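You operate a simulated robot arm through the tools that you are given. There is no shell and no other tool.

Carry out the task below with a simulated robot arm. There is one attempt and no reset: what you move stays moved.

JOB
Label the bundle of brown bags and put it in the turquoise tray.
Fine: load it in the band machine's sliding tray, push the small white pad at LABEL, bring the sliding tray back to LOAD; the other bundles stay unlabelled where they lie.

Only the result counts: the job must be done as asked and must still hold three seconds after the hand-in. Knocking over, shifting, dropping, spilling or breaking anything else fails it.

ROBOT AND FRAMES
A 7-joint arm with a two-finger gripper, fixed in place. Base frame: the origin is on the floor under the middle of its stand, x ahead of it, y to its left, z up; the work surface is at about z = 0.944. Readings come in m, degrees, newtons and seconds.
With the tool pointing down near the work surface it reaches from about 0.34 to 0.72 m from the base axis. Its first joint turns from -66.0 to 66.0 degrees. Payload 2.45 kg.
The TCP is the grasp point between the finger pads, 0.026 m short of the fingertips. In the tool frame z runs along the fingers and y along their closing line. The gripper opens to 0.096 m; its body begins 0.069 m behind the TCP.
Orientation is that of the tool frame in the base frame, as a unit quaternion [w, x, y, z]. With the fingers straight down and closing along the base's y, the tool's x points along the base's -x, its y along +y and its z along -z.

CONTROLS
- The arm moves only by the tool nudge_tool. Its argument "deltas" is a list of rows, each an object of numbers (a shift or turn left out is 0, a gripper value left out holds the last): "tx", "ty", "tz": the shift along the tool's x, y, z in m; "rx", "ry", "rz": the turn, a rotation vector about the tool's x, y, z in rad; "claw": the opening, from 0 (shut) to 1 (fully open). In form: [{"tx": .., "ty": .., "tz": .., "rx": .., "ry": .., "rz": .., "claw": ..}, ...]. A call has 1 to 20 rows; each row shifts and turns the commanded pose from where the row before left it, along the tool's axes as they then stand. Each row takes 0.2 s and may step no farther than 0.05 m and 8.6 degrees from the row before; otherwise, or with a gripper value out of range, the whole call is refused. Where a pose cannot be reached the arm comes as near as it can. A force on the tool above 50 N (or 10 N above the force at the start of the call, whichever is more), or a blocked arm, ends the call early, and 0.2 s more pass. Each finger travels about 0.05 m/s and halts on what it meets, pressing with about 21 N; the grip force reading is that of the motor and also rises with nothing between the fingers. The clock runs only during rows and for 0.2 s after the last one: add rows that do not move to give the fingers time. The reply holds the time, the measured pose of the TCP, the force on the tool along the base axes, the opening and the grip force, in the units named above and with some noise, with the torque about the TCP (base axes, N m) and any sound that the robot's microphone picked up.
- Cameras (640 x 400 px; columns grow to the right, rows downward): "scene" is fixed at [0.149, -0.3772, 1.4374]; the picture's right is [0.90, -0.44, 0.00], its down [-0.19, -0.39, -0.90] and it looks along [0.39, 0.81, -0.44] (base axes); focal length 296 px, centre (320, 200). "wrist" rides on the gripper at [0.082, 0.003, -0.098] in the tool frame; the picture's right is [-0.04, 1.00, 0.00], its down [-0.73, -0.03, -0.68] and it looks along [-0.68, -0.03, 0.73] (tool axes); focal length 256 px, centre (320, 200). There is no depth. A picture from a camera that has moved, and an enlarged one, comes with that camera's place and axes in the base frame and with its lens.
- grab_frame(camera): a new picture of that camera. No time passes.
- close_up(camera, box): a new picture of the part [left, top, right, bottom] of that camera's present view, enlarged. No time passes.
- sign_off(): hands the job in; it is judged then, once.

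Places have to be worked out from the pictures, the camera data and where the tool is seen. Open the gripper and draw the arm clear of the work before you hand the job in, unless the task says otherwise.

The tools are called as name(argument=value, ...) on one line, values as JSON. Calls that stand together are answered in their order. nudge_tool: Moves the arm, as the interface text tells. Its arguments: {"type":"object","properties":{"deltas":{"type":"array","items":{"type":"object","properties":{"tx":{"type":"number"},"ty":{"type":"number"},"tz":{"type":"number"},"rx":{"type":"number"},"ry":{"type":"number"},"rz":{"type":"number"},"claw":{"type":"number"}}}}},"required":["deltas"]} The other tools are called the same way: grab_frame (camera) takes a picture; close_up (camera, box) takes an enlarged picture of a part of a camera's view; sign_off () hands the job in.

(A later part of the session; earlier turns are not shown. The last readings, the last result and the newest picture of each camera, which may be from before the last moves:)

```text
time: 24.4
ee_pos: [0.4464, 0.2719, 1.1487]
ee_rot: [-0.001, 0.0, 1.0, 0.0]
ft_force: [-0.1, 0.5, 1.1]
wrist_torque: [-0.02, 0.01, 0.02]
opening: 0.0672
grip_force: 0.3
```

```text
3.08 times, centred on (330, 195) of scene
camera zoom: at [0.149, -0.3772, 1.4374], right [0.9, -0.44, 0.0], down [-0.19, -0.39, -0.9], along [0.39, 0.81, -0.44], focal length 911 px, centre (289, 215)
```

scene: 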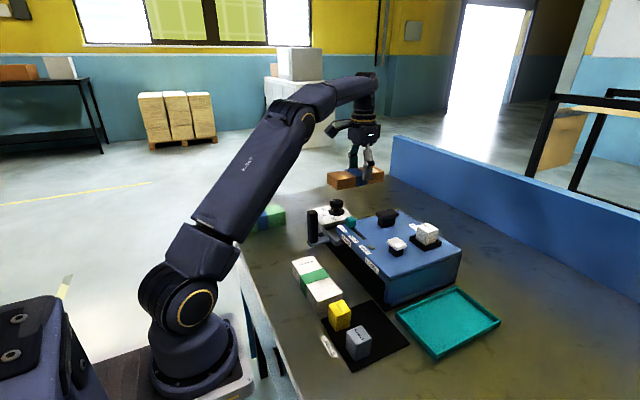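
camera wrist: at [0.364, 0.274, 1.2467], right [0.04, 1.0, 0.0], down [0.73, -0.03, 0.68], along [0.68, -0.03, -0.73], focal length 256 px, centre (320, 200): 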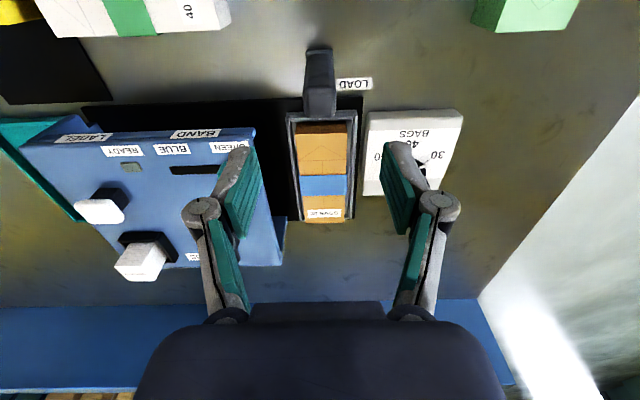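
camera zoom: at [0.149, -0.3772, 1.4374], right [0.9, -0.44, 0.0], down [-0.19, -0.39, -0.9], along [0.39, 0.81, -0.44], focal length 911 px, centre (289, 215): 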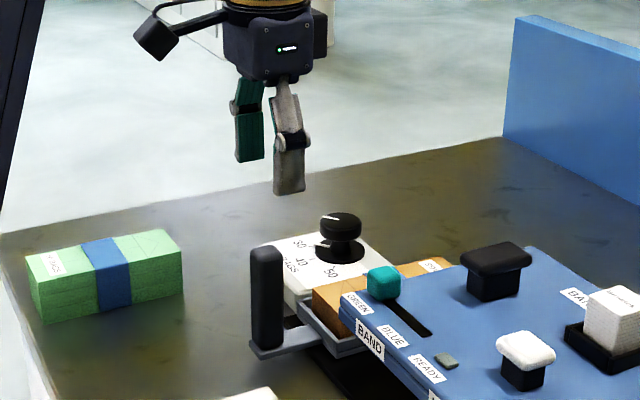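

The handle's top centre works out to about (0.443, 0.271), just under the TCP. I'll descend around it to z about 1.03.

nudge_tool(deltas=[{"tx": 0.003, "ty": 0.0005, "tz": 0.03}, {"tz": 0.03}, {}])

grab_frame(camera="wrist")

close_up(camera="scene", box=[280, 160, 380, 260])

```text
time: 25.2
ee_pos: [0.4452, 0.2695, 1.0889]
ee_rot: [0.0, 0.0, 1.0, 0.0]
ft_force: [-0.1, -1.0, 0.1]
wrist_torque: [-0.01, 0.02, 0.01]
opening: 0.0671
grip_force: 0.1
```

```text
taken
camera wrist: at [0.363, 0.2737, 1.1863], right [0.04, 1.0, 0.0], down [0.73, -0.03, 0.68], along [0.68, -0.03, -0.73], focal length 256 px, centre (320, 200)
```

wrist: 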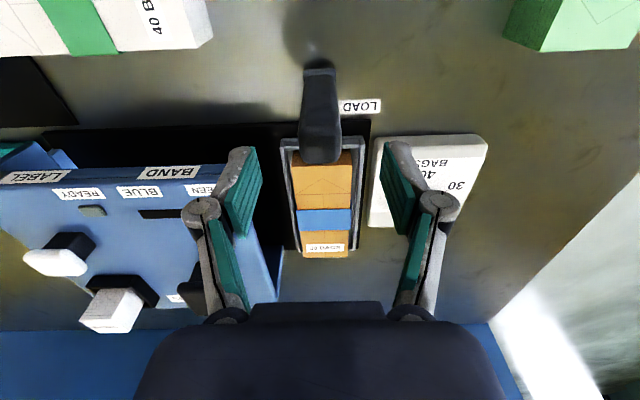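

```text
4.00 times, centred on (330, 210) of scene
camera zoom: at [0.149, -0.3772, 1.4374], right [0.9, -0.44, 0.0], down [-0.19, -0.39, -0.9], along [0.39, 0.81, -0.44], focal length 1184 px, centre (280, 160)
```

zoom: 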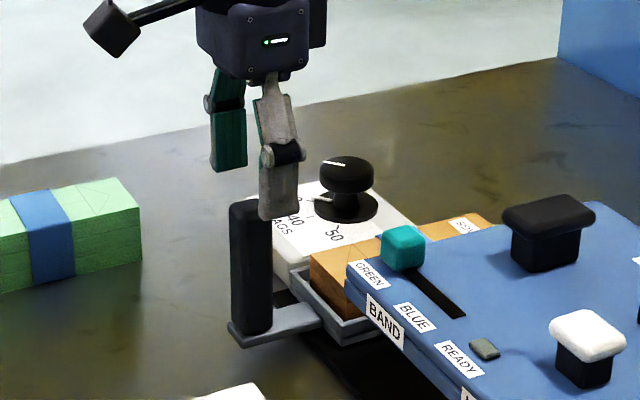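

The handle stays centred between the fingers. I'll lower the rest of the way.

nudge_tool(deltas=[{"tx": 0.003, "tz": 0.02}, {"tz": 0.02}, {"tz": 0.018}, {}])

grab_frame(camera="wrist")

close_up(camera="scene", box=[280, 160, 380, 260])

```text
time: 26.2
ee_pos: [0.4419, 0.2722, 1.0301]
ee_rot: [0.0, 0.0, 1.0, 0.0]
ft_force: [-0.1, 0.6, 0.2]
wrist_torque: [0.0, 0.03, -0.03]
opening: 0.0674
grip_force: 0.1
```

```text
taken
camera wrist: at [0.3588, 0.2756, 1.1288], right [0.04, 1.0, 0.0], down [0.73, -0.03, 0.68], along [0.68, -0.03, -0.73], focal length 256 px, centre (320, 200)
```

wrist: 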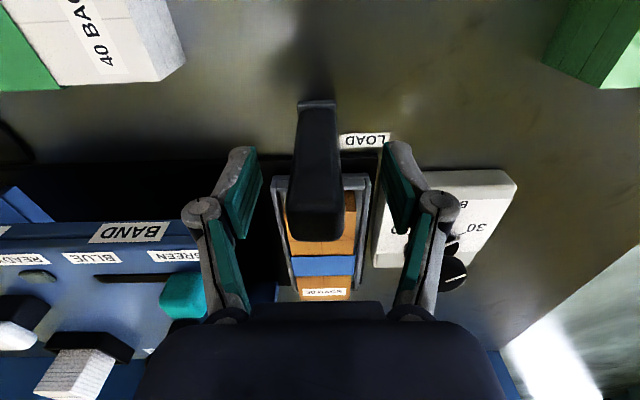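

```text
4.00 times, centred on (330, 210) of scene
camera zoom: at [0.149, -0.3772, 1.4374], right [0.9, -0.44, 0.0], down [-0.19, -0.39, -0.9], along [0.39, 0.81, -0.44], focal length 1184 px, centre (280, 160)
```

zoom: 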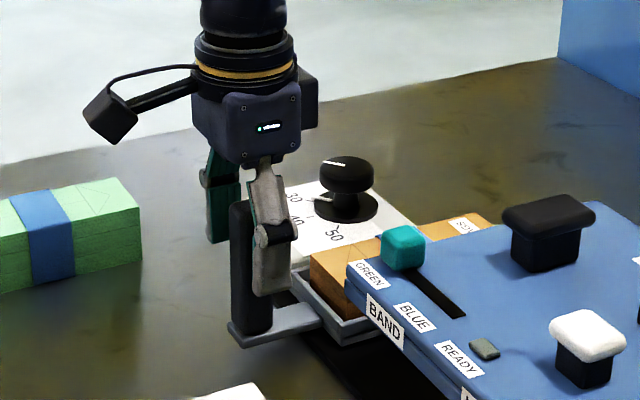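

The handle is centred between the fingers, so I'll close on it.

nudge_tool(deltas=[{"claw": 0.4}, {"claw": 0.2}, {"claw": 0.0}, {}, {}])

close_up(camera="scene", box=[280, 160, 380, 260])

```text
time: 27.4
ee_pos: [0.4414, 0.2695, 1.0316]
ee_rot: [0.0, 0.001, 1.0, -0.001]
ft_force: [-1.2, -13.0, 4.5]
wrist_torque: [-0.42, 0.23, 0.05]
opening: 0.0255
grip_force: 44.9
```

```text
4.00 times, centred on (330, 210) of scene
camera zoom: at [0.1489, -0.3777, 1.4372], right [0.9, -0.44, 0.0], down [-0.19, -0.39, -0.9], along [0.39, 0.81, -0.44], focal length 1184 px, centre (280, 160)
```

zoom: 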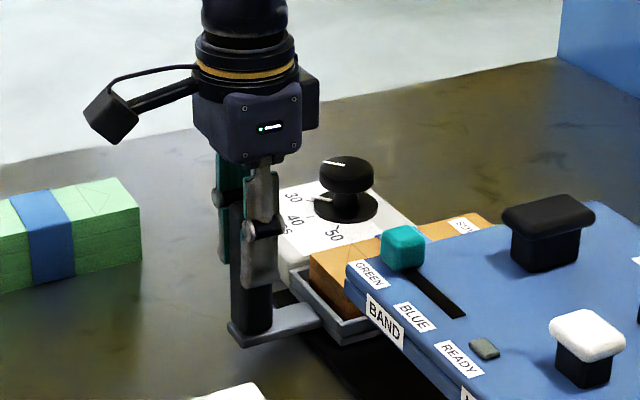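

The handle is firmly held at 0.0255 m, with a small −y load because the tray sits at its LOAD stop. I'll begin sliding gently toward −y and watch the forces.

nudge_tool(deltas=[{"ty": -0.003}, {"ty": -0.007}, {"ty": -0.01}, {"ty": -0.01}, {}])

close_up(camera="scene", box=[280, 160, 420, 270])

```text
time: 28.6
ee_pos: [0.4401, 0.2414, 1.0302]
ee_rot: [0.001, 0.0, 1.0, 0.001]
ft_force: [0.7, 0.1, 18.7]
wrist_torque: [0.07, 0.3, 0.1]
opening: 0.0256
grip_force: 44.7
```

```text
3.64 times, centred on (350, 215) of scene
camera zoom: at [0.1488, -0.3774, 1.4373], right [0.9, -0.44, 0.0], down [-0.19, -0.39, -0.9], along [0.39, 0.81, -0.44], focal length 1076 px, centre (211, 146)
```

zoom: 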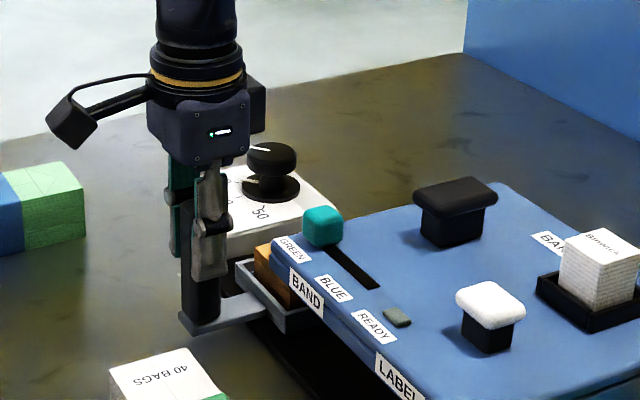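

The tray slides freely with the handle (Fy about 0), though there is some upward load. I'll ease up 1 mm and continue sliding toward LABEL.

nudge_tool(deltas=[{"ty": -0.012, "tz": -0.001}, {"ty": -0.016}, {"ty": -0.016}, {"ty": -0.016}, {"ty": -0.016}, {"ty": -0.01}, {}])

close_up(camera="scene", box=[280, 160, 440, 280])

grab_frame(camera="wrist")

```text
time: 30.2
ee_pos: [0.4412, 0.1537, 1.0309]
ee_rot: [0.001, -0.001, 1.0, 0.0]
ft_force: [24.4, -1.6, -18.6]
wrist_torque: [-0.18, -0.78, 0.05]
opening: 0.0256
grip_force: 45.2
```

```text
3.33 times, centred on (360, 220) of scene
camera zoom: at [0.15, -0.3772, 1.4373], right [0.9, -0.44, 0.0], down [-0.19, -0.39, -0.9], along [0.39, 0.81, -0.44], focal length 986 px, centre (187, 133)
```

zoom: 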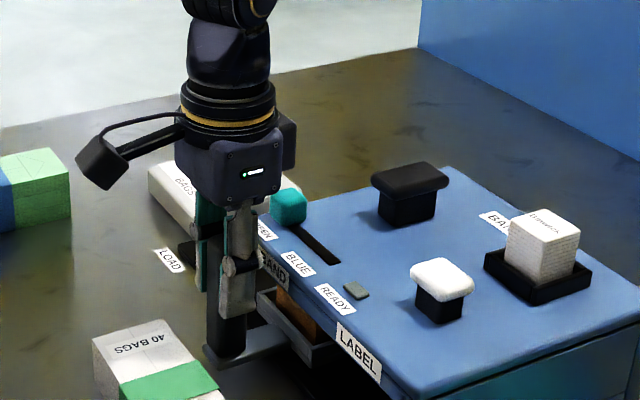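

```text
taken
camera wrist: at [0.3585, 0.1578, 1.1287], right [0.04, 1.0, 0.0], down [0.73, -0.03, 0.68], along [0.68, -0.03, -0.73], focal length 256 px, centre (320, 200)
```

wrist: 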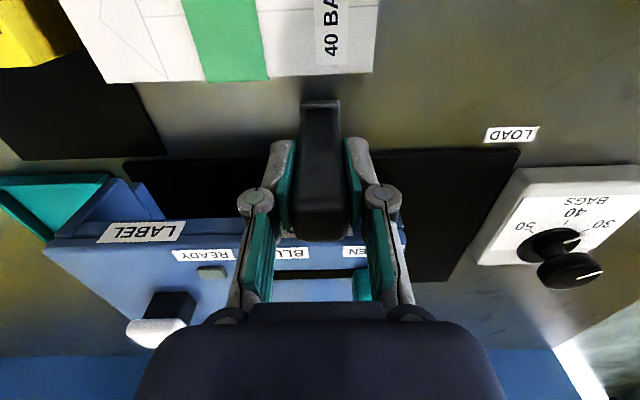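

At the BAND position the rail resists some lateral offset (Fx +24 N, Fz −19 N). I'll relieve it with small corrections before continuing.

nudge_tool(deltas=[{"tx": -0.001, "tz": 0.0007}, {}, {}])

```text
time: 31.0
ee_pos: [0.4415, 0.1554, 1.0317]
ee_rot: [0.0, 0.001, 1.0, 0.001]
ft_force: [20.7, -0.5, -6.0]
wrist_torque: [-0.03, -0.4, 0.0]
opening: 0.0259
grip_force: 45.2
```

nudge_tool(deltas=[{"tx": -0.003, "tz": 0.0003}, {}, {}])

```text
time: 31.8
ee_pos: [0.4408, 0.1559, 1.0315]
ee_rot: [-0.003, -0.001, 1.0, 0.0]
ft_force: [-15.6, -0.5, 15.7]
wrist_torque: [0.24, 0.58, 0.06]
opening: 0.0256
grip_force: 44.7
```

The constraint loads flip with tiny offsets, so I'll loosen the fingers to a loose cage of about 0.030 m around the handle and push with the +y finger instead.

nudge_tool(deltas=[{"claw": 0.31, "tx": 0.001, "tz": -0.0005}, {}, {"ty": -0.01}, {"ty": -0.016}, {"ty": -0.016}, {"ty": -0.016}, {"ty": -0.016}, {}])

close_up(camera="scene", box=[280, 160, 440, 280])

grab_frame(camera="wrist")

```text
time: 33.6
ee_pos: [0.4434, 0.08, 1.0318]
ee_rot: [0.0, 0.0, 1.0, -0.001]
ft_force: [-0.2, 0.5, -0.3]
wrist_torque: [0.01, -0.01, -0.01]
opening: 0.0299
grip_force: 0.1
```

```text
3.33 times, centred on (360, 220) of scene
camera zoom: at [0.149, -0.3772, 1.4374], right [0.9, -0.44, 0.0], down [-0.19, -0.39, -0.9], along [0.39, 0.81, -0.44], focal length 986 px, centre (187, 133)
```

zoom: 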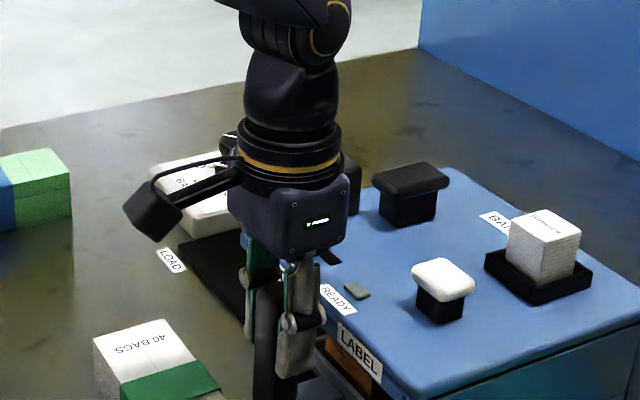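

```text
taken
camera wrist: at [0.3611, 0.0851, 1.1299], right [0.04, 1.0, 0.0], down [0.73, -0.03, 0.68], along [0.68, -0.03, -0.73], focal length 256 px, centre (320, 200)
```

wrist: 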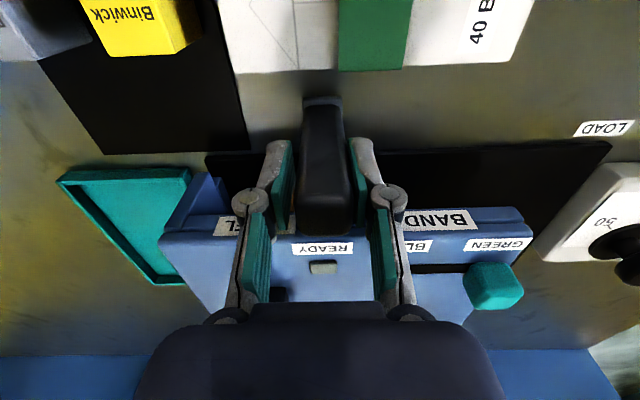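

The handle now slides with no side load. I'll push on in smaller steps toward the LABEL station at about y = 0.04, watching for a stop.

nudge_tool(deltas=[{"ty": -0.01}, {"ty": -0.01}, {"ty": -0.008}, {"ty": -0.005}, {}])

close_up(camera="scene", box=[300, 200, 460, 320])

grab_frame(camera="wrist")

```text
time: 34.8
ee_pos: [0.4424, 0.047, 1.0322]
ee_rot: [0.001, 0.0, 1.0, 0.0]
ft_force: [0.2, 0.0, -0.7]
wrist_torque: [-0.02, 0.03, 0.0]
opening: 0.0296
grip_force: 0.0
```

```text
3.33 times, centred on (380, 260) of scene
camera zoom: at [0.149, -0.3772, 1.4374], right [0.9, -0.44, 0.0], down [-0.19, -0.39, -0.9], along [0.39, 0.81, -0.44], focal length 986 px, centre (120, 0)
```

zoom: 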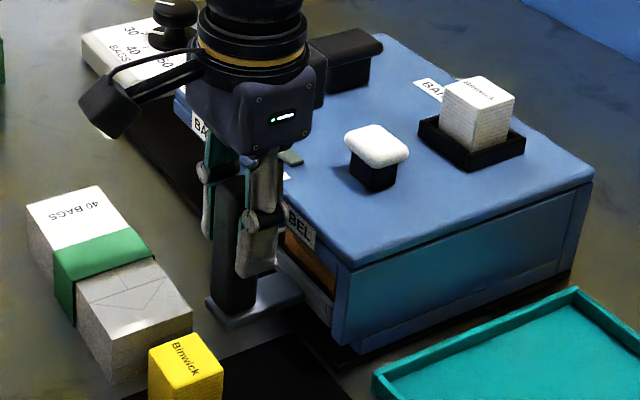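

```text
taken
camera wrist: at [0.3608, 0.0514, 1.1292], right [0.04, 1.0, 0.0], down [0.73, -0.03, 0.68], along [0.68, -0.03, -0.73], focal length 256 px, centre (320, 200)
```

wrist: 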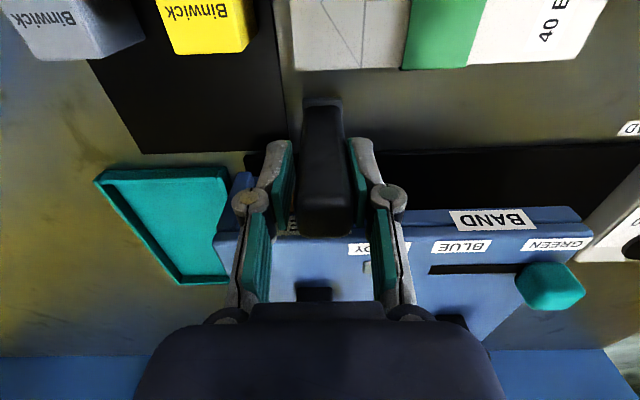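

No stop yet, and the handle is at about y = 0.049. I'll continue gently in small steps.

nudge_tool(deltas=[{"ty": -0.003}, {"ty": -0.003}, {"ty": -0.003}, {}])

close_up(camera="scene", box=[300, 200, 460, 320])

```text
time: 35.8
ee_pos: [0.4433, 0.0393, 1.0314]
ee_rot: [0.0, 0.0, 1.0, 0.001]
ft_force: [0.2, -0.1, 0.0]
wrist_torque: [0.01, 0.01, -0.02]
opening: 0.0298
grip_force: 0.5
```

```text
3.33 times, centred on (380, 260) of scene
camera zoom: at [0.149, -0.3772, 1.4374], right [0.9, -0.44, 0.0], down [-0.19, -0.39, -0.9], along [0.39, 0.81, -0.44], focal length 986 px, centre (120, 0)
```

zoom: 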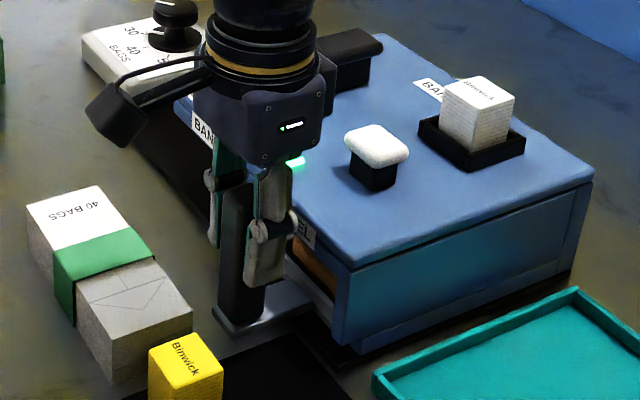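

The READY lamp has turned green, so the tray is in the LABEL station. I'll nudge 1.5 mm deeper for margin, then back the finger off the handle and check the lamp stays lit.

nudge_tool(deltas=[{"ty": -0.0015}, {}, {"ty": 0.0022}, {}])

close_up(camera="scene", box=[300, 200, 460, 320])

grab_frame(camera="wrist")

```text
time: 36.8
ee_pos: [0.4431, 0.0401, 1.0314]
ee_rot: [0.0, -0.001, 1.0, 0.0]
ft_force: [-0.3, -0.1, 0.6]
wrist_torque: [0.0, 0.04, 0.03]
opening: 0.0301
grip_force: 0.0
```

```text
3.33 times, centred on (380, 260) of scene
camera zoom: at [0.149, -0.3772, 1.4374], right [0.9, -0.44, 0.0], down [-0.19, -0.39, -0.9], along [0.39, 0.81, -0.44], focal length 986 px, centre (120, 0)
```

zoom: 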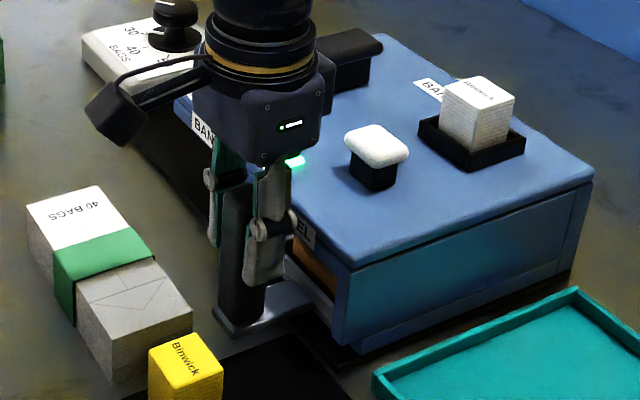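

```text
taken
camera wrist: at [0.3612, 0.0434, 1.1287], right [0.04, 1.0, 0.0], down [0.73, -0.03, 0.68], along [0.68, -0.03, -0.73], focal length 256 px, centre (320, 200)
```

wrist: 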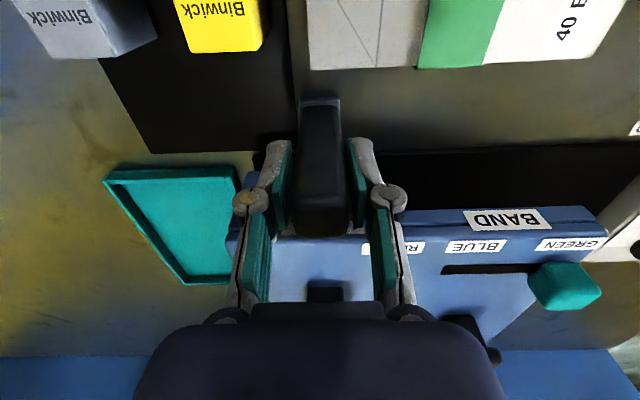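

READY is still lit with the finger just off the handle. I'll open slightly and rise straight up.

nudge_tool(deltas=[{"claw": 0.5}, {}, {"tz": -0.02}, {"tz": -0.04}, {"tz": -0.04}, {"tz": -0.04}, {"tz": -0.02}, {}])

grab_frame(camera="wrist")

close_up(camera="scene", box=[300, 180, 480, 310])

```text
time: 38.6
ee_pos: [0.4439, 0.0415, 1.1904]
ee_rot: [0.0, 0.0, 1.0, 0.001]
ft_force: [0.0, 0.3, 0.8]
wrist_torque: [0.01, 0.03, 0.02]
opening: 0.0484
grip_force: 0.0
```

```text
taken
camera wrist: at [0.361, 0.0437, 1.2892], right [0.04, 1.0, 0.0], down [0.73, -0.03, 0.68], along [0.68, -0.03, -0.73], focal length 256 px, centre (320, 200)
```

wrist: 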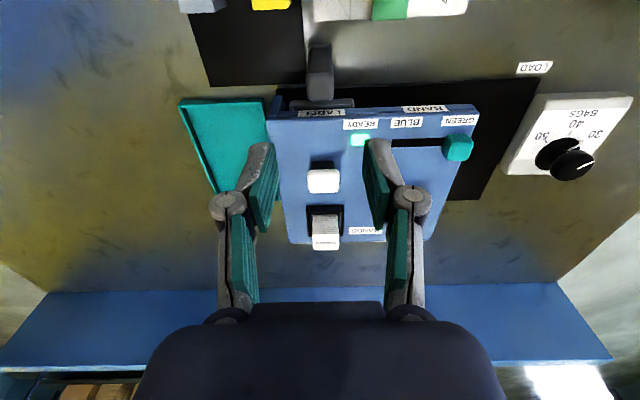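

```text
3.08 times, centred on (390, 245) of scene
camera zoom: at [0.149, -0.3772, 1.4374], right [0.9, -0.44, 0.0], down [-0.19, -0.39, -0.9], along [0.39, 0.81, -0.44], focal length 911 px, centre (105, 62)
```

zoom: 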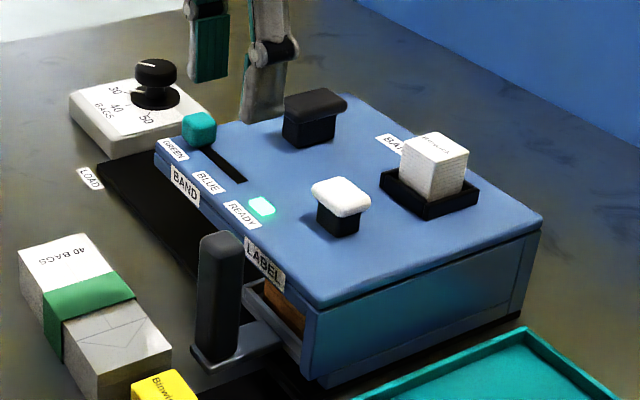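

READY is lit and the white pad's centre comes out at about (0.542, 0.040), top about z = 1.063. I'll close the fingers and move above the pad.

nudge_tool(deltas=[{"tx": -0.033, "claw": 0.0}, {"tx": -0.033}, {"tx": -0.0328}, {}, {}])

grab_frame(camera="wrist")

close_up(camera="scene", box=[320, 140, 480, 270])

```text
time: 39.8
ee_pos: [0.542, 0.041, 1.1909]
ee_rot: [0.0, 0.0, 1.0, 0.0]
ft_force: [-0.4, -0.2, 1.1]
wrist_torque: [0.01, 0.0, 0.0]
opening: 0.0
grip_force: 20.9
```

```text
taken
camera wrist: at [0.46, 0.0446, 1.2895], right [0.04, 1.0, 0.0], down [0.73, -0.03, 0.68], along [0.68, -0.03, -0.73], focal length 256 px, centre (320, 200)
```

wrist: 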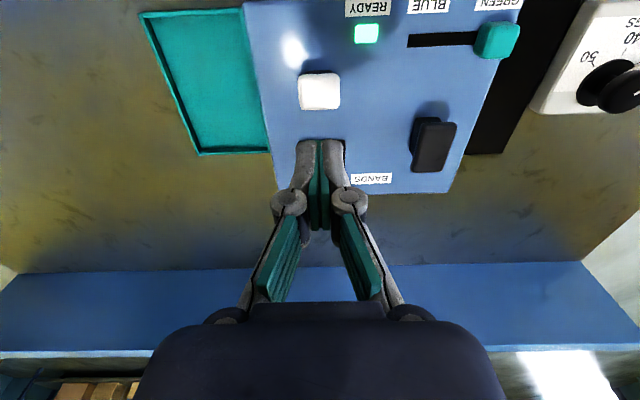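

```text
3.08 times, centred on (400, 205) of scene
camera zoom: at [0.149, -0.3772, 1.4374], right [0.9, -0.44, 0.0], down [-0.19, -0.39, -0.9], along [0.39, 0.81, -0.44], focal length 911 px, centre (74, 185)
```

zoom: 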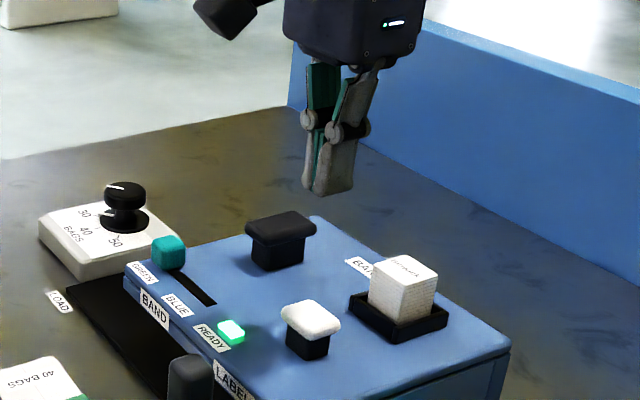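

The pad sits at about (0.5414, 0.041), directly under the closed fingertips. I'll lower to about 1 cm above it.

nudge_tool(deltas=[{"tz": 0.04}, {"tz": 0.03}, {"tz": 0.02}, {}])

close_up(camera="scene", box=[340, 180, 460, 270])

grab_frame(camera="wrist")

```text
time: 40.8
ee_pos: [0.5429, 0.0392, 1.1022]
ee_rot: [0.001, 0.0, 1.0, 0.0]
ft_force: [0.3, -0.1, 0.4]
wrist_torque: [0.04, -0.02, 0.01]
opening: 0.0
grip_force: 21.5
```

```text
4.44 times, centred on (400, 225) of scene
camera zoom: at [0.149, -0.3772, 1.4374], right [0.9, -0.44, 0.0], down [-0.19, -0.39, -0.9], along [0.39, 0.81, -0.44], focal length 1315 px, centre (-36, 89)
```

zoom: 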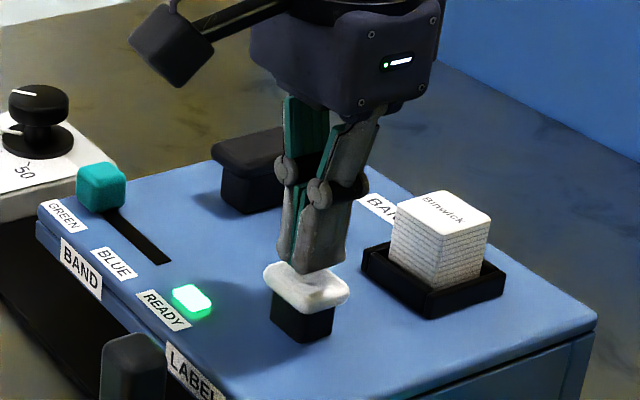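

```text
taken
camera wrist: at [0.4608, 0.0433, 1.199], right [0.04, 1.0, 0.0], down [0.73, -0.03, 0.68], along [0.68, -0.03, -0.73], focal length 256 px, centre (320, 200)
```

wrist: 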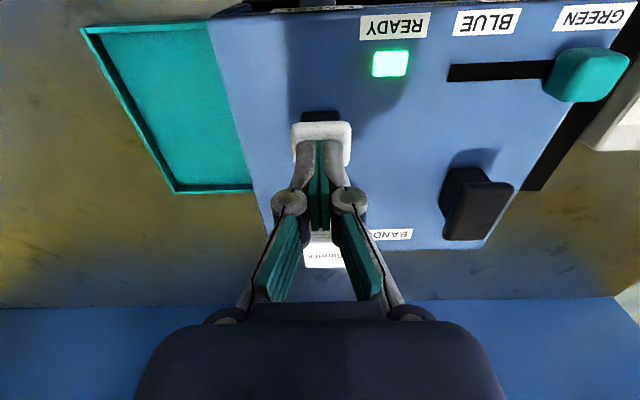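

The fingertips are centred above the white pad. I'll press down gradually.

nudge_tool(deltas=[{"tz": 0.006}, {"tz": 0.005}, {"tz": 0.003}, {"tz": 0.002}, {}])

close_up(camera="scene", box=[340, 180, 460, 270])

```text
time: 42.0
ee_pos: [0.5426, 0.0399, 1.0853]
ee_rot: [0.001, 0.0, 1.0, 0.0]
ft_force: [3.6, -2.4, 4.8]
wrist_torque: [-0.05, -0.06, 0.0]
opening: 0.006
grip_force: 27.9
```

```text
4.44 times, centred on (400, 225) of scene
camera zoom: at [0.149, -0.3773, 1.4373], right [0.9, -0.44, 0.0], down [-0.19, -0.39, -0.9], along [0.39, 0.81, -0.44], focal length 1315 px, centre (-36, 89)
```

zoom: 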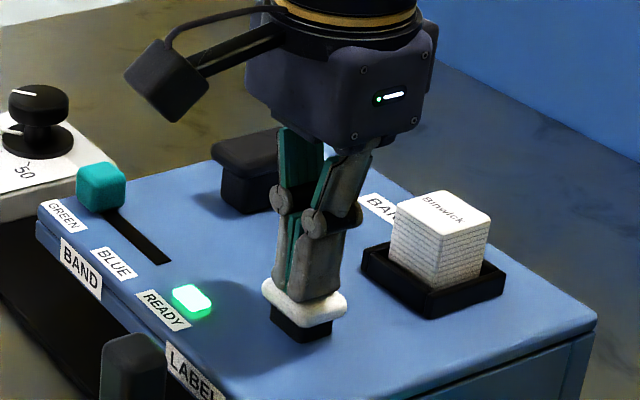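

Contact has been made at about 5 N and the pad is starting to go down. I'll press a bit further.

nudge_tool(deltas=[{"tz": 0.002}, {"tz": 0.002}, {}])

close_up(camera="scene", box=[340, 180, 460, 270])

```text
time: 42.8
ee_pos: [0.5419, 0.0403, 1.0813]
ee_rot: [-0.001, 0.001, 1.0, 0.0]
ft_force: [1.2, -2.5, 6.2]
wrist_torque: [-0.04, -0.1, -0.04]
opening: 0.0062
grip_force: 28.9
heard: click
```

```text
4.44 times, centred on (400, 225) of scene
camera zoom: at [0.1489, -0.3773, 1.4373], right [0.9, -0.44, 0.0], down [-0.19, -0.39, -0.9], along [0.39, 0.81, -0.44], focal length 1315 px, centre (-36, 89)
```

zoom: 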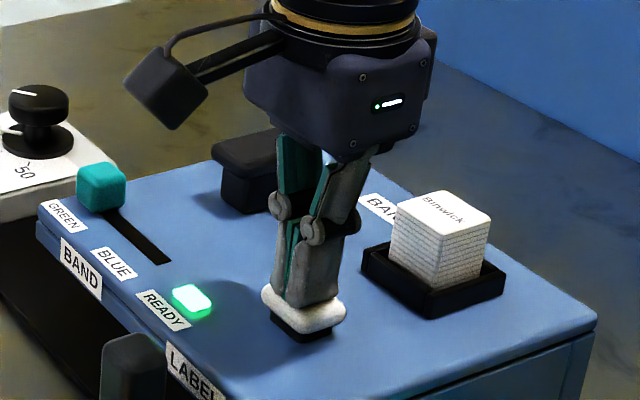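

I heard a click, so the label stamp was triggered. I'll rise straight up off the pad.

nudge_tool(deltas=[{"tz": -0.005}, {"tz": -0.015}, {"tz": -0.03}, {"tz": -0.03}, {"tz": -0.03}, {}])

grab_frame(camera="wrist")

close_up(camera="scene", box=[300, 180, 480, 310])

```text
time: 44.2
ee_pos: [0.5413, 0.0395, 1.1913]
ee_rot: [0.0, 0.0, 1.0, 0.0]
ft_force: [1.0, 0.8, 0.0]
wrist_torque: [0.02, -0.01, 0.01]
opening: 0.0
grip_force: 28.3
```

```text
taken
camera wrist: at [0.46, 0.0432, 1.2884], right [0.04, 1.0, 0.0], down [0.73, -0.03, 0.68], along [0.68, -0.03, -0.73], focal length 256 px, centre (320, 200)
```

wrist: 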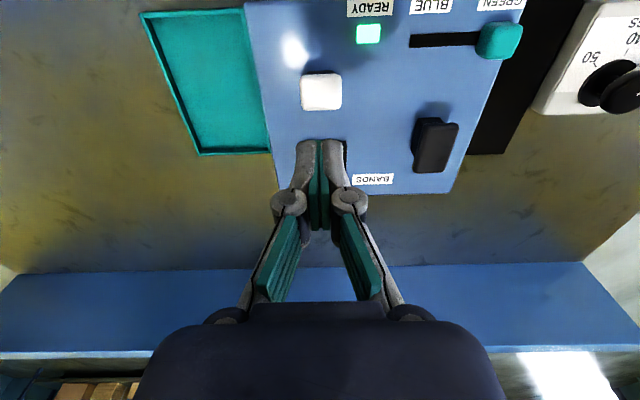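

```text
3.08 times, centred on (390, 245) of scene
camera zoom: at [0.149, -0.3772, 1.4374], right [0.9, -0.44, 0.0], down [-0.19, -0.39, -0.9], along [0.39, 0.81, -0.44], focal length 911 px, centre (105, 62)
```

zoom: 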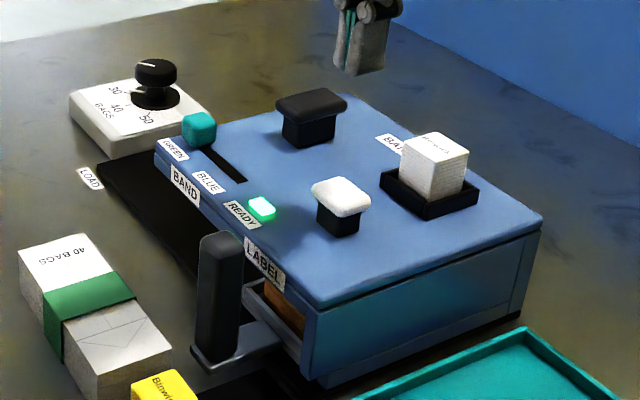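

The pad has sprung back. I'll return above the handle at about (0.443, 0.040) with the fingers partly open.

nudge_tool(deltas=[{"tx": 0.033, "ty": 0.0003, "claw": 0.6}, {"tx": 0.033}, {"tx": 0.0325}, {}, {}])

grab_frame(camera="wrist")

```text
time: 45.4
ee_pos: [0.4446, 0.0416, 1.1901]
ee_rot: [0.0, 0.0, 1.0, -0.001]
ft_force: [0.6, -0.4, -0.2]
wrist_torque: [0.0, 0.01, 0.0]
opening: 0.0576
grip_force: 0.0
```

```text
taken
camera wrist: at [0.3622, 0.0444, 1.2878], right [0.04, 1.0, 0.0], down [0.73, -0.03, 0.68], along [0.68, -0.03, -0.73], focal length 256 px, centre (320, 200)
```

wrist: 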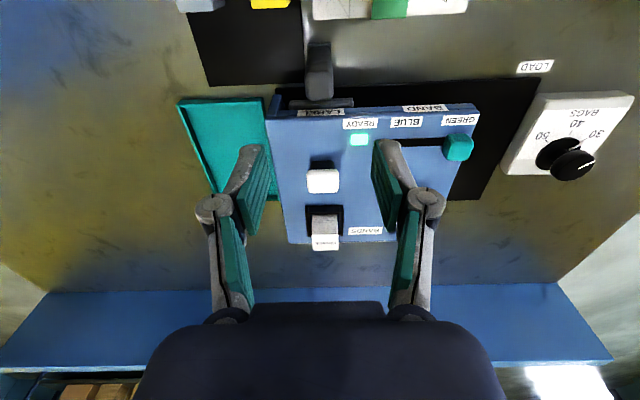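

The handle is centred below at about (0.4425, 0.041). I'll descend around it.

nudge_tool(deltas=[{"tx": 0.001, "tz": 0.04}, {"tz": 0.04}, {"tz": 0.03}, {"tz": 0.03}, {"tz": 0.019}, {}])

grab_frame(camera="wrist")

close_up(camera="scene", box=[300, 200, 460, 320])

```text
time: 46.8
ee_pos: [0.4417, 0.041, 1.0324]
ee_rot: [0.001, 0.0, 1.0, -0.001]
ft_force: [-0.2, -0.1, 0.7]
wrist_torque: [0.0, 0.0, 0.02]
opening: 0.0577
grip_force: 0.0
```

```text
taken
camera wrist: at [0.3603, 0.044, 1.1299], right [0.04, 1.0, 0.0], down [0.73, -0.03, 0.68], along [0.68, -0.03, -0.73], focal length 256 px, centre (320, 200)
```

wrist: 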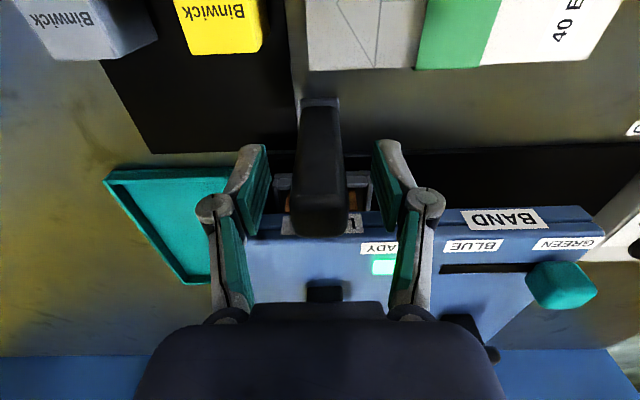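

```text
3.33 times, centred on (380, 260) of scene
camera zoom: at [0.149, -0.3772, 1.4374], right [0.9, -0.44, 0.0], down [-0.19, -0.39, -0.9], along [0.39, 0.81, -0.44], focal length 986 px, centre (120, 0)
```

zoom: 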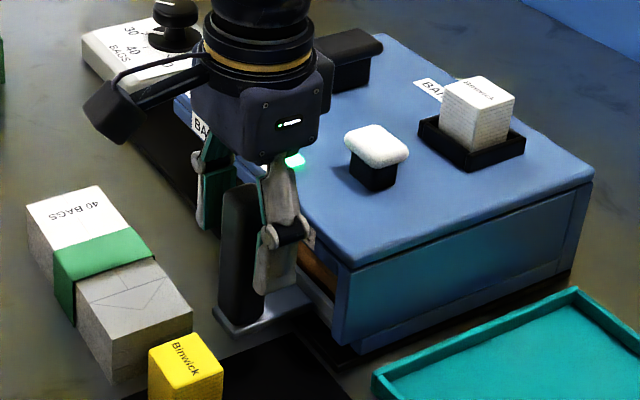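

The handle is within the fingers. I'll close to a loose cage of about 0.030 m and slide it back toward LOAD.

nudge_tool(deltas=[{"claw": 0.31}, {}, {}, {"ty": 0.008}, {"ty": 0.016}, {"ty": 0.016}, {"ty": 0.016}, {"ty": 0.016}, {"ty": 0.016}, {"ty": 0.016}, {"ty": 0.016}, {}])

close_up(camera="scene", box=[280, 170, 440, 290])

```text
time: 49.4
ee_pos: [0.4412, 0.1599, 1.0321]
ee_rot: [0.0, 0.0, 1.0, 0.0]
ft_force: [-0.5, -0.3, 0.0]
wrist_torque: [-0.02, -0.01, 0.01]
opening: 0.0305
grip_force: 0.5
```

```text
3.33 times, centred on (360, 230) of scene
camera zoom: at [0.149, -0.3772, 1.4373], right [0.9, -0.44, 0.0], down [-0.19, -0.39, -0.9], along [0.39, 0.81, -0.44], focal length 986 px, centre (187, 100)
```

zoom: 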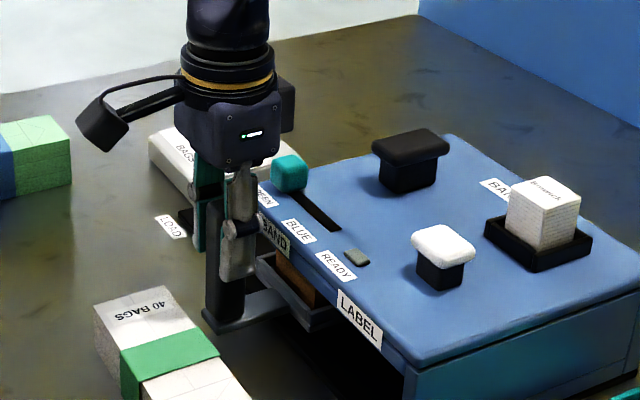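

The tray follows smoothly back past BAND. I'll continue toward LOAD.

nudge_tool(deltas=[{"ty": 0.016}, {"ty": 0.016}, {"ty": 0.016}, {"ty": 0.016}, {"ty": 0.016}, {"ty": 0.01}, {"ty": 0.006}, {"ty": 0.004}, {}])

close_up(camera="scene", box=[280, 160, 420, 270])

grab_frame(camera="wrist")

```text
time: 51.4
ee_pos: [0.4432, 0.2601, 1.0317]
ee_rot: [0.0, 0.0, 1.0, 0.0]
ft_force: [1.1, -0.8, -0.1]
wrist_torque: [0.01, 0.04, 0.01]
opening: 0.03
grip_force: 0.1
```

```text
3.64 times, centred on (350, 215) of scene
camera zoom: at [0.149, -0.3772, 1.4373], right [0.9, -0.44, 0.0], down [-0.19, -0.39, -0.9], along [0.39, 0.81, -0.44], focal length 1076 px, centre (211, 146)
```

zoom: 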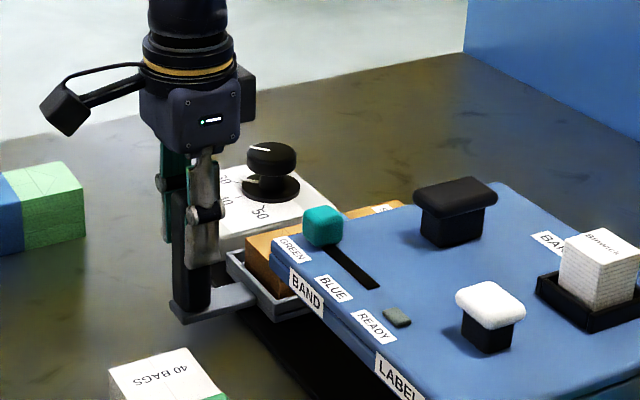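

```text
taken
camera wrist: at [0.3609, 0.2639, 1.1297], right [0.04, 1.0, 0.0], down [0.73, -0.03, 0.68], along [0.68, -0.03, -0.73], focal length 256 px, centre (320, 200)
```

wrist: 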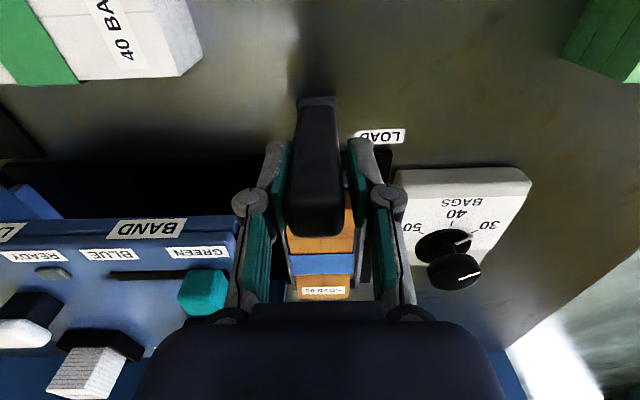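

The handle is at about y = 0.258 and LOAD was about 0.270. I'll push on slowly until the end stop is felt.

nudge_tool(deltas=[{"ty": 0.005}, {"ty": 0.003}, {"ty": 0.002}, {"ty": 0.001}, {}])

```text
time: 52.6
ee_pos: [0.4434, 0.2718, 1.0306]
ee_rot: [0.0, 0.0, 1.0, 0.0]
ft_force: [-0.1, -0.2, 0.4]
wrist_torque: [-0.03, -0.01, -0.02]
opening: 0.0298
grip_force: 0.0
```

nudge_tool(deltas=[{"ty": 0.001}, {"ty": 0.001}, {}])

grab_frame(camera="wrist")

close_up(camera="scene", box=[280, 180, 380, 260])

```text
time: 53.4
ee_pos: [0.4428, 0.2727, 1.0318]
ee_rot: [0.0, 0.0, 1.0, 0.0]
ft_force: [0.9, -3.4, -0.8]
wrist_torque: [-0.05, -0.02, 0.06]
opening: 0.0315
grip_force: 1.8
```

```text
taken
camera wrist: at [0.3605, 0.2768, 1.1296], right [0.04, 1.0, 0.0], down [0.73, -0.03, 0.68], along [0.68, -0.03, -0.73], focal length 256 px, centre (320, 200)
```

wrist: 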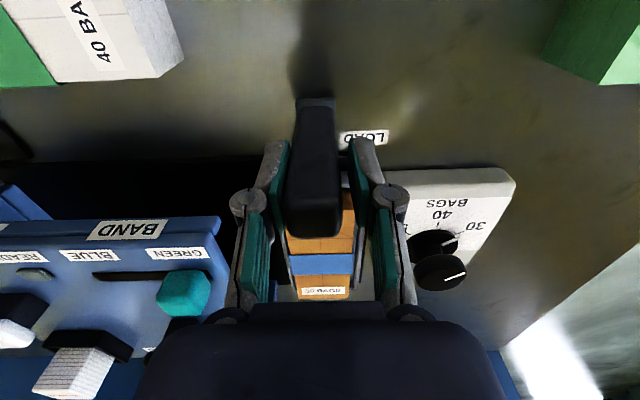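

```text
5.00 times, centred on (330, 220) of scene
camera zoom: at [0.149, -0.3773, 1.4373], right [0.9, -0.44, 0.0], down [-0.19, -0.39, -0.9], along [0.39, 0.81, -0.44], focal length 1480 px, centre (270, 100)
```

zoom: 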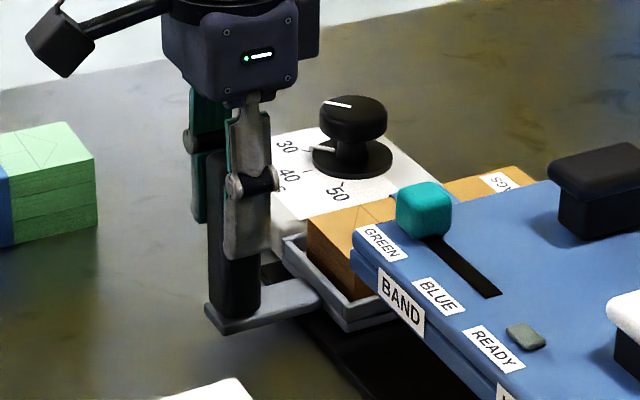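

The end stop is reached (Fy −3.4 N), so the tray is back at LOAD. I'll back off 2 mm, open and rise.

nudge_tool(deltas=[{"ty": -0.0025}, {"claw": 0.55}, {}, {}, {"tz": -0.02}, {"tz": -0.04}, {"tz": -0.04}, {"tz": -0.03}, {}])

grab_frame(camera="wrist")

close_up(camera="scene", box=[280, 180, 380, 260])

```text
time: 55.4
ee_pos: [0.4443, 0.2718, 1.1635]
ee_rot: [0.0, 0.001, 1.0, 0.0]
ft_force: [-0.6, 0.5, -1.1]
wrist_torque: [-0.02, 0.03, 0.03]
opening: 0.0528
grip_force: 0.1
```

```text
taken
camera wrist: at [0.3617, 0.2753, 1.2605], right [0.04, 1.0, 0.0], down [0.73, -0.03, 0.68], along [0.68, -0.03, -0.73], focal length 256 px, centre (320, 200)
```

wrist: 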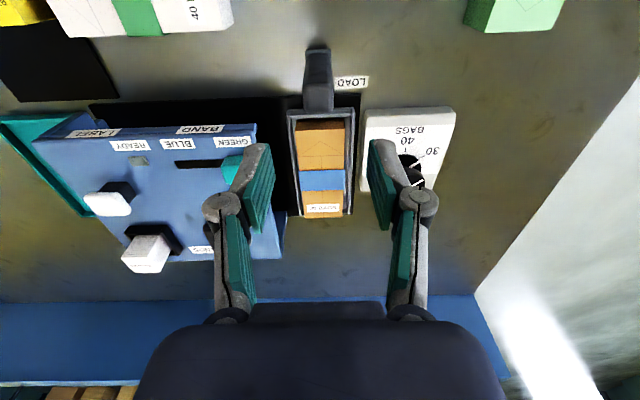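

```text
5.00 times, centred on (330, 220) of scene
camera zoom: at [0.149, -0.3772, 1.4374], right [0.9, -0.44, 0.0], down [-0.19, -0.39, -0.9], along [0.39, 0.81, -0.44], focal length 1480 px, centre (270, 100)
```

zoom: 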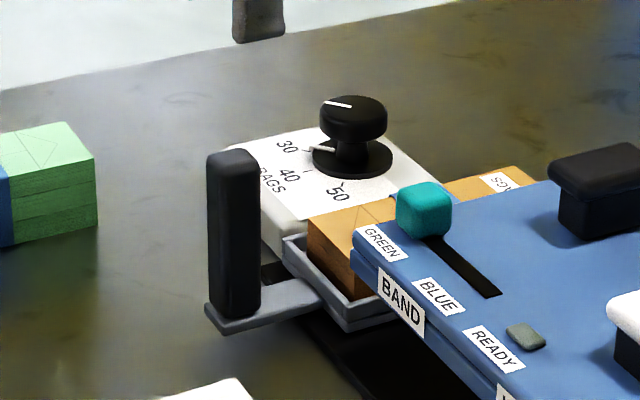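

The tray is back at LOAD. I'll look closely at the bundle to see whether a label has been applied.

close_up(camera="wrist", box=[270, 90, 370, 230])

close_up(camera="wrist", box=[290, 115, 350, 160])

close_up(camera="wrist", box=[60, 110, 280, 280])

```text
2.86 times, centred on (320, 160) of wrist
camera zoom: at [0.3617, 0.2753, 1.2605], right [0.04, 1.0, 0.0], down [0.73, -0.03, 0.68], along [0.68, -0.03, -0.73], focal length 731 px, centre (320, 314)
```

zoom: 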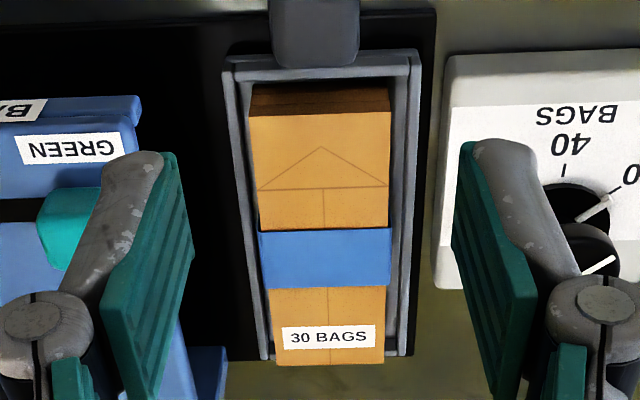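

```text
8.89 times, centred on (320, 138) of wrist
camera zoom: at [0.3617, 0.2753, 1.2605], right [0.04, 1.0, 0.0], down [0.73, -0.03, 0.68], along [0.68, -0.03, -0.73], focal length 2276 px, centre (320, 756)
```

zoom: 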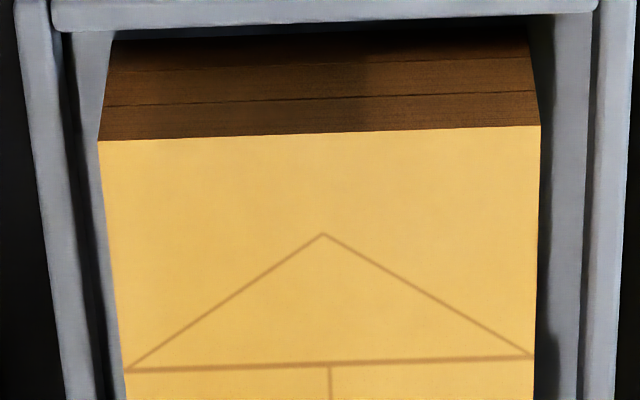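

```text
2.35 times, centred on (170, 195) of wrist
camera zoom: at [0.3617, 0.2753, 1.2605], right [0.04, 1.0, 0.0], down [0.73, -0.03, 0.68], along [0.68, -0.03, -0.73], focal length 602 px, centre (673, 212)
```

zoom: 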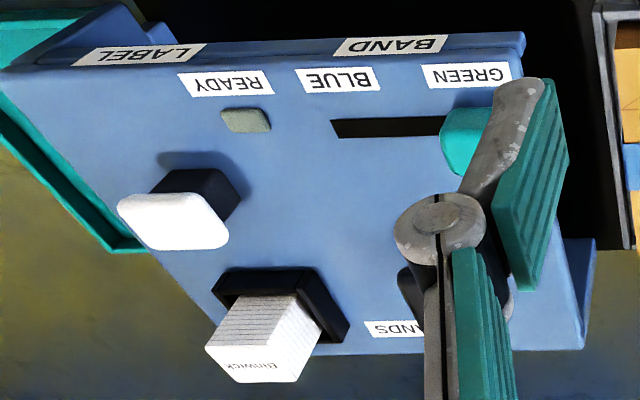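

No new label is visible on top of the bundle. I'll check the other views before deciding what to do.

close_up(camera="scene", box=[315, 200, 375, 245])

close_up(camera="scene", box=[380, 205, 470, 265])

close_up(camera="wrist", box=[295, 150, 350, 225])

close_up(camera="scene", box=[290, 255, 400, 375])

```text
8.89 times, centred on (345, 222) of scene
camera zoom: at [0.149, -0.3772, 1.4374], right [0.9, -0.44, 0.0], down [-0.19, -0.39, -0.9], along [0.39, 0.81, -0.44], focal length 2631 px, centre (98, 0)
```

zoom: 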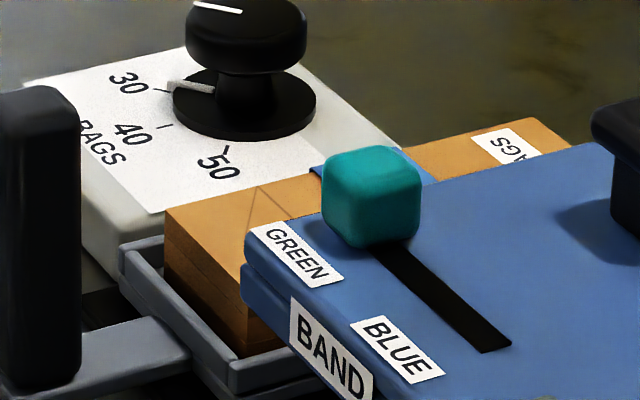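

```text
6.67 times, centred on (425, 235) of scene
camera zoom: at [0.149, -0.3772, 1.4374], right [0.9, -0.44, 0.0], down [-0.19, -0.39, -0.9], along [0.39, 0.81, -0.44], focal length 1973 px, centre (-380, -33)
```

zoom: 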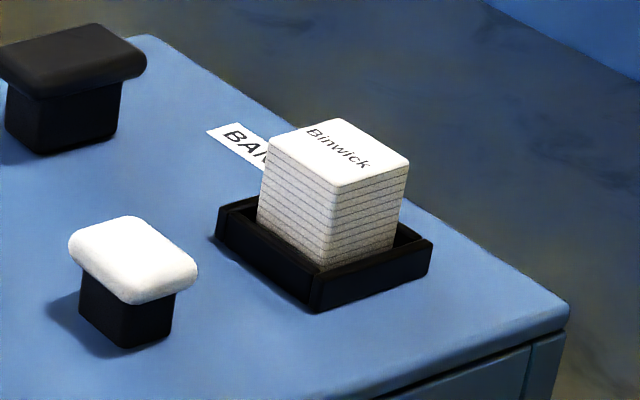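

```text
5.33 times, centred on (322, 188) of wrist
camera zoom: at [0.3617, 0.2753, 1.2605], right [0.04, 1.0, 0.0], down [0.73, -0.03, 0.68], along [0.68, -0.03, -0.73], focal length 1365 px, centre (307, 267)
```

zoom: 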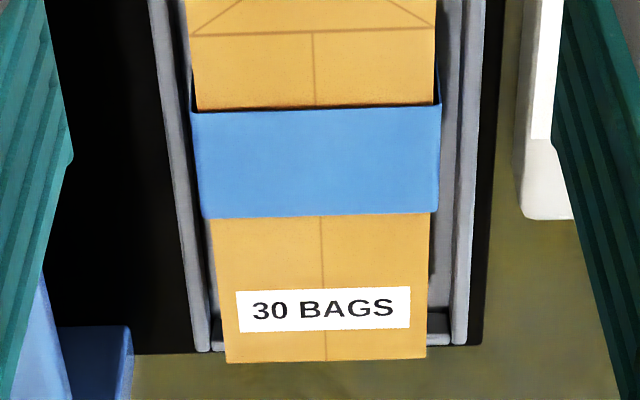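

```text
3.33 times, centred on (345, 315) of scene
camera zoom: at [0.149, -0.3772, 1.4374], right [0.9, -0.44, 0.0], down [-0.19, -0.39, -0.9], along [0.39, 0.81, -0.44], focal length 986 px, centre (237, -183)
```

zoom: 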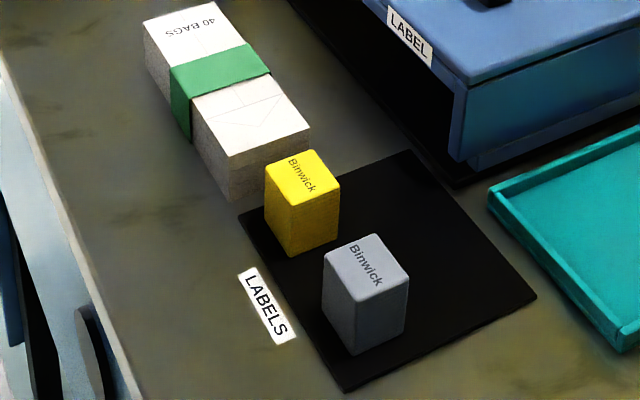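

No label has appeared anywhere visible, so the press may have been too shallow or the tray slightly off the station centre. I'll bring the tray back to LABEL, centre it using the READY lamp, and press fully.

nudge_tool(deltas=[{"tx": 0.001, "tz": 0.04}, {"tz": 0.04}, {"tz": 0.03}, {"tz": 0.022}, {}, {"claw": 0.31}, {}, {}])

close_up(camera="scene", box=[280, 160, 420, 270])

```text
time: 57.2
ee_pos: [0.4423, 0.2716, 1.0291]
ee_rot: [0.0, 0.001, 1.0, 0.0]
ft_force: [-1.0, 0.5, -0.7]
wrist_torque: [0.0, 0.03, 0.01]
opening: 0.0298
grip_force: 0.0
```

```text
3.64 times, centred on (350, 215) of scene
camera zoom: at [0.149, -0.3772, 1.4374], right [0.9, -0.44, 0.0], down [-0.19, -0.39, -0.9], along [0.39, 0.81, -0.44], focal length 1076 px, centre (211, 146)
```

zoom: 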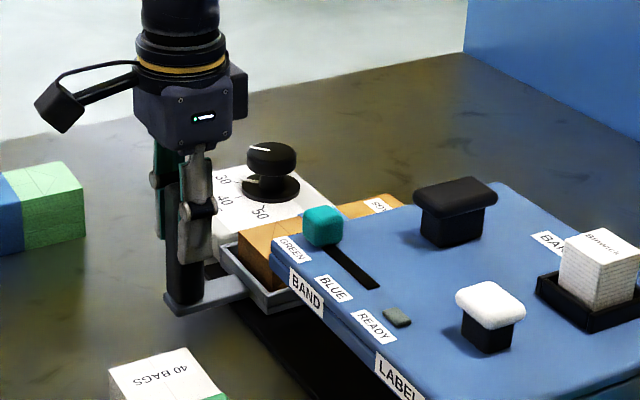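

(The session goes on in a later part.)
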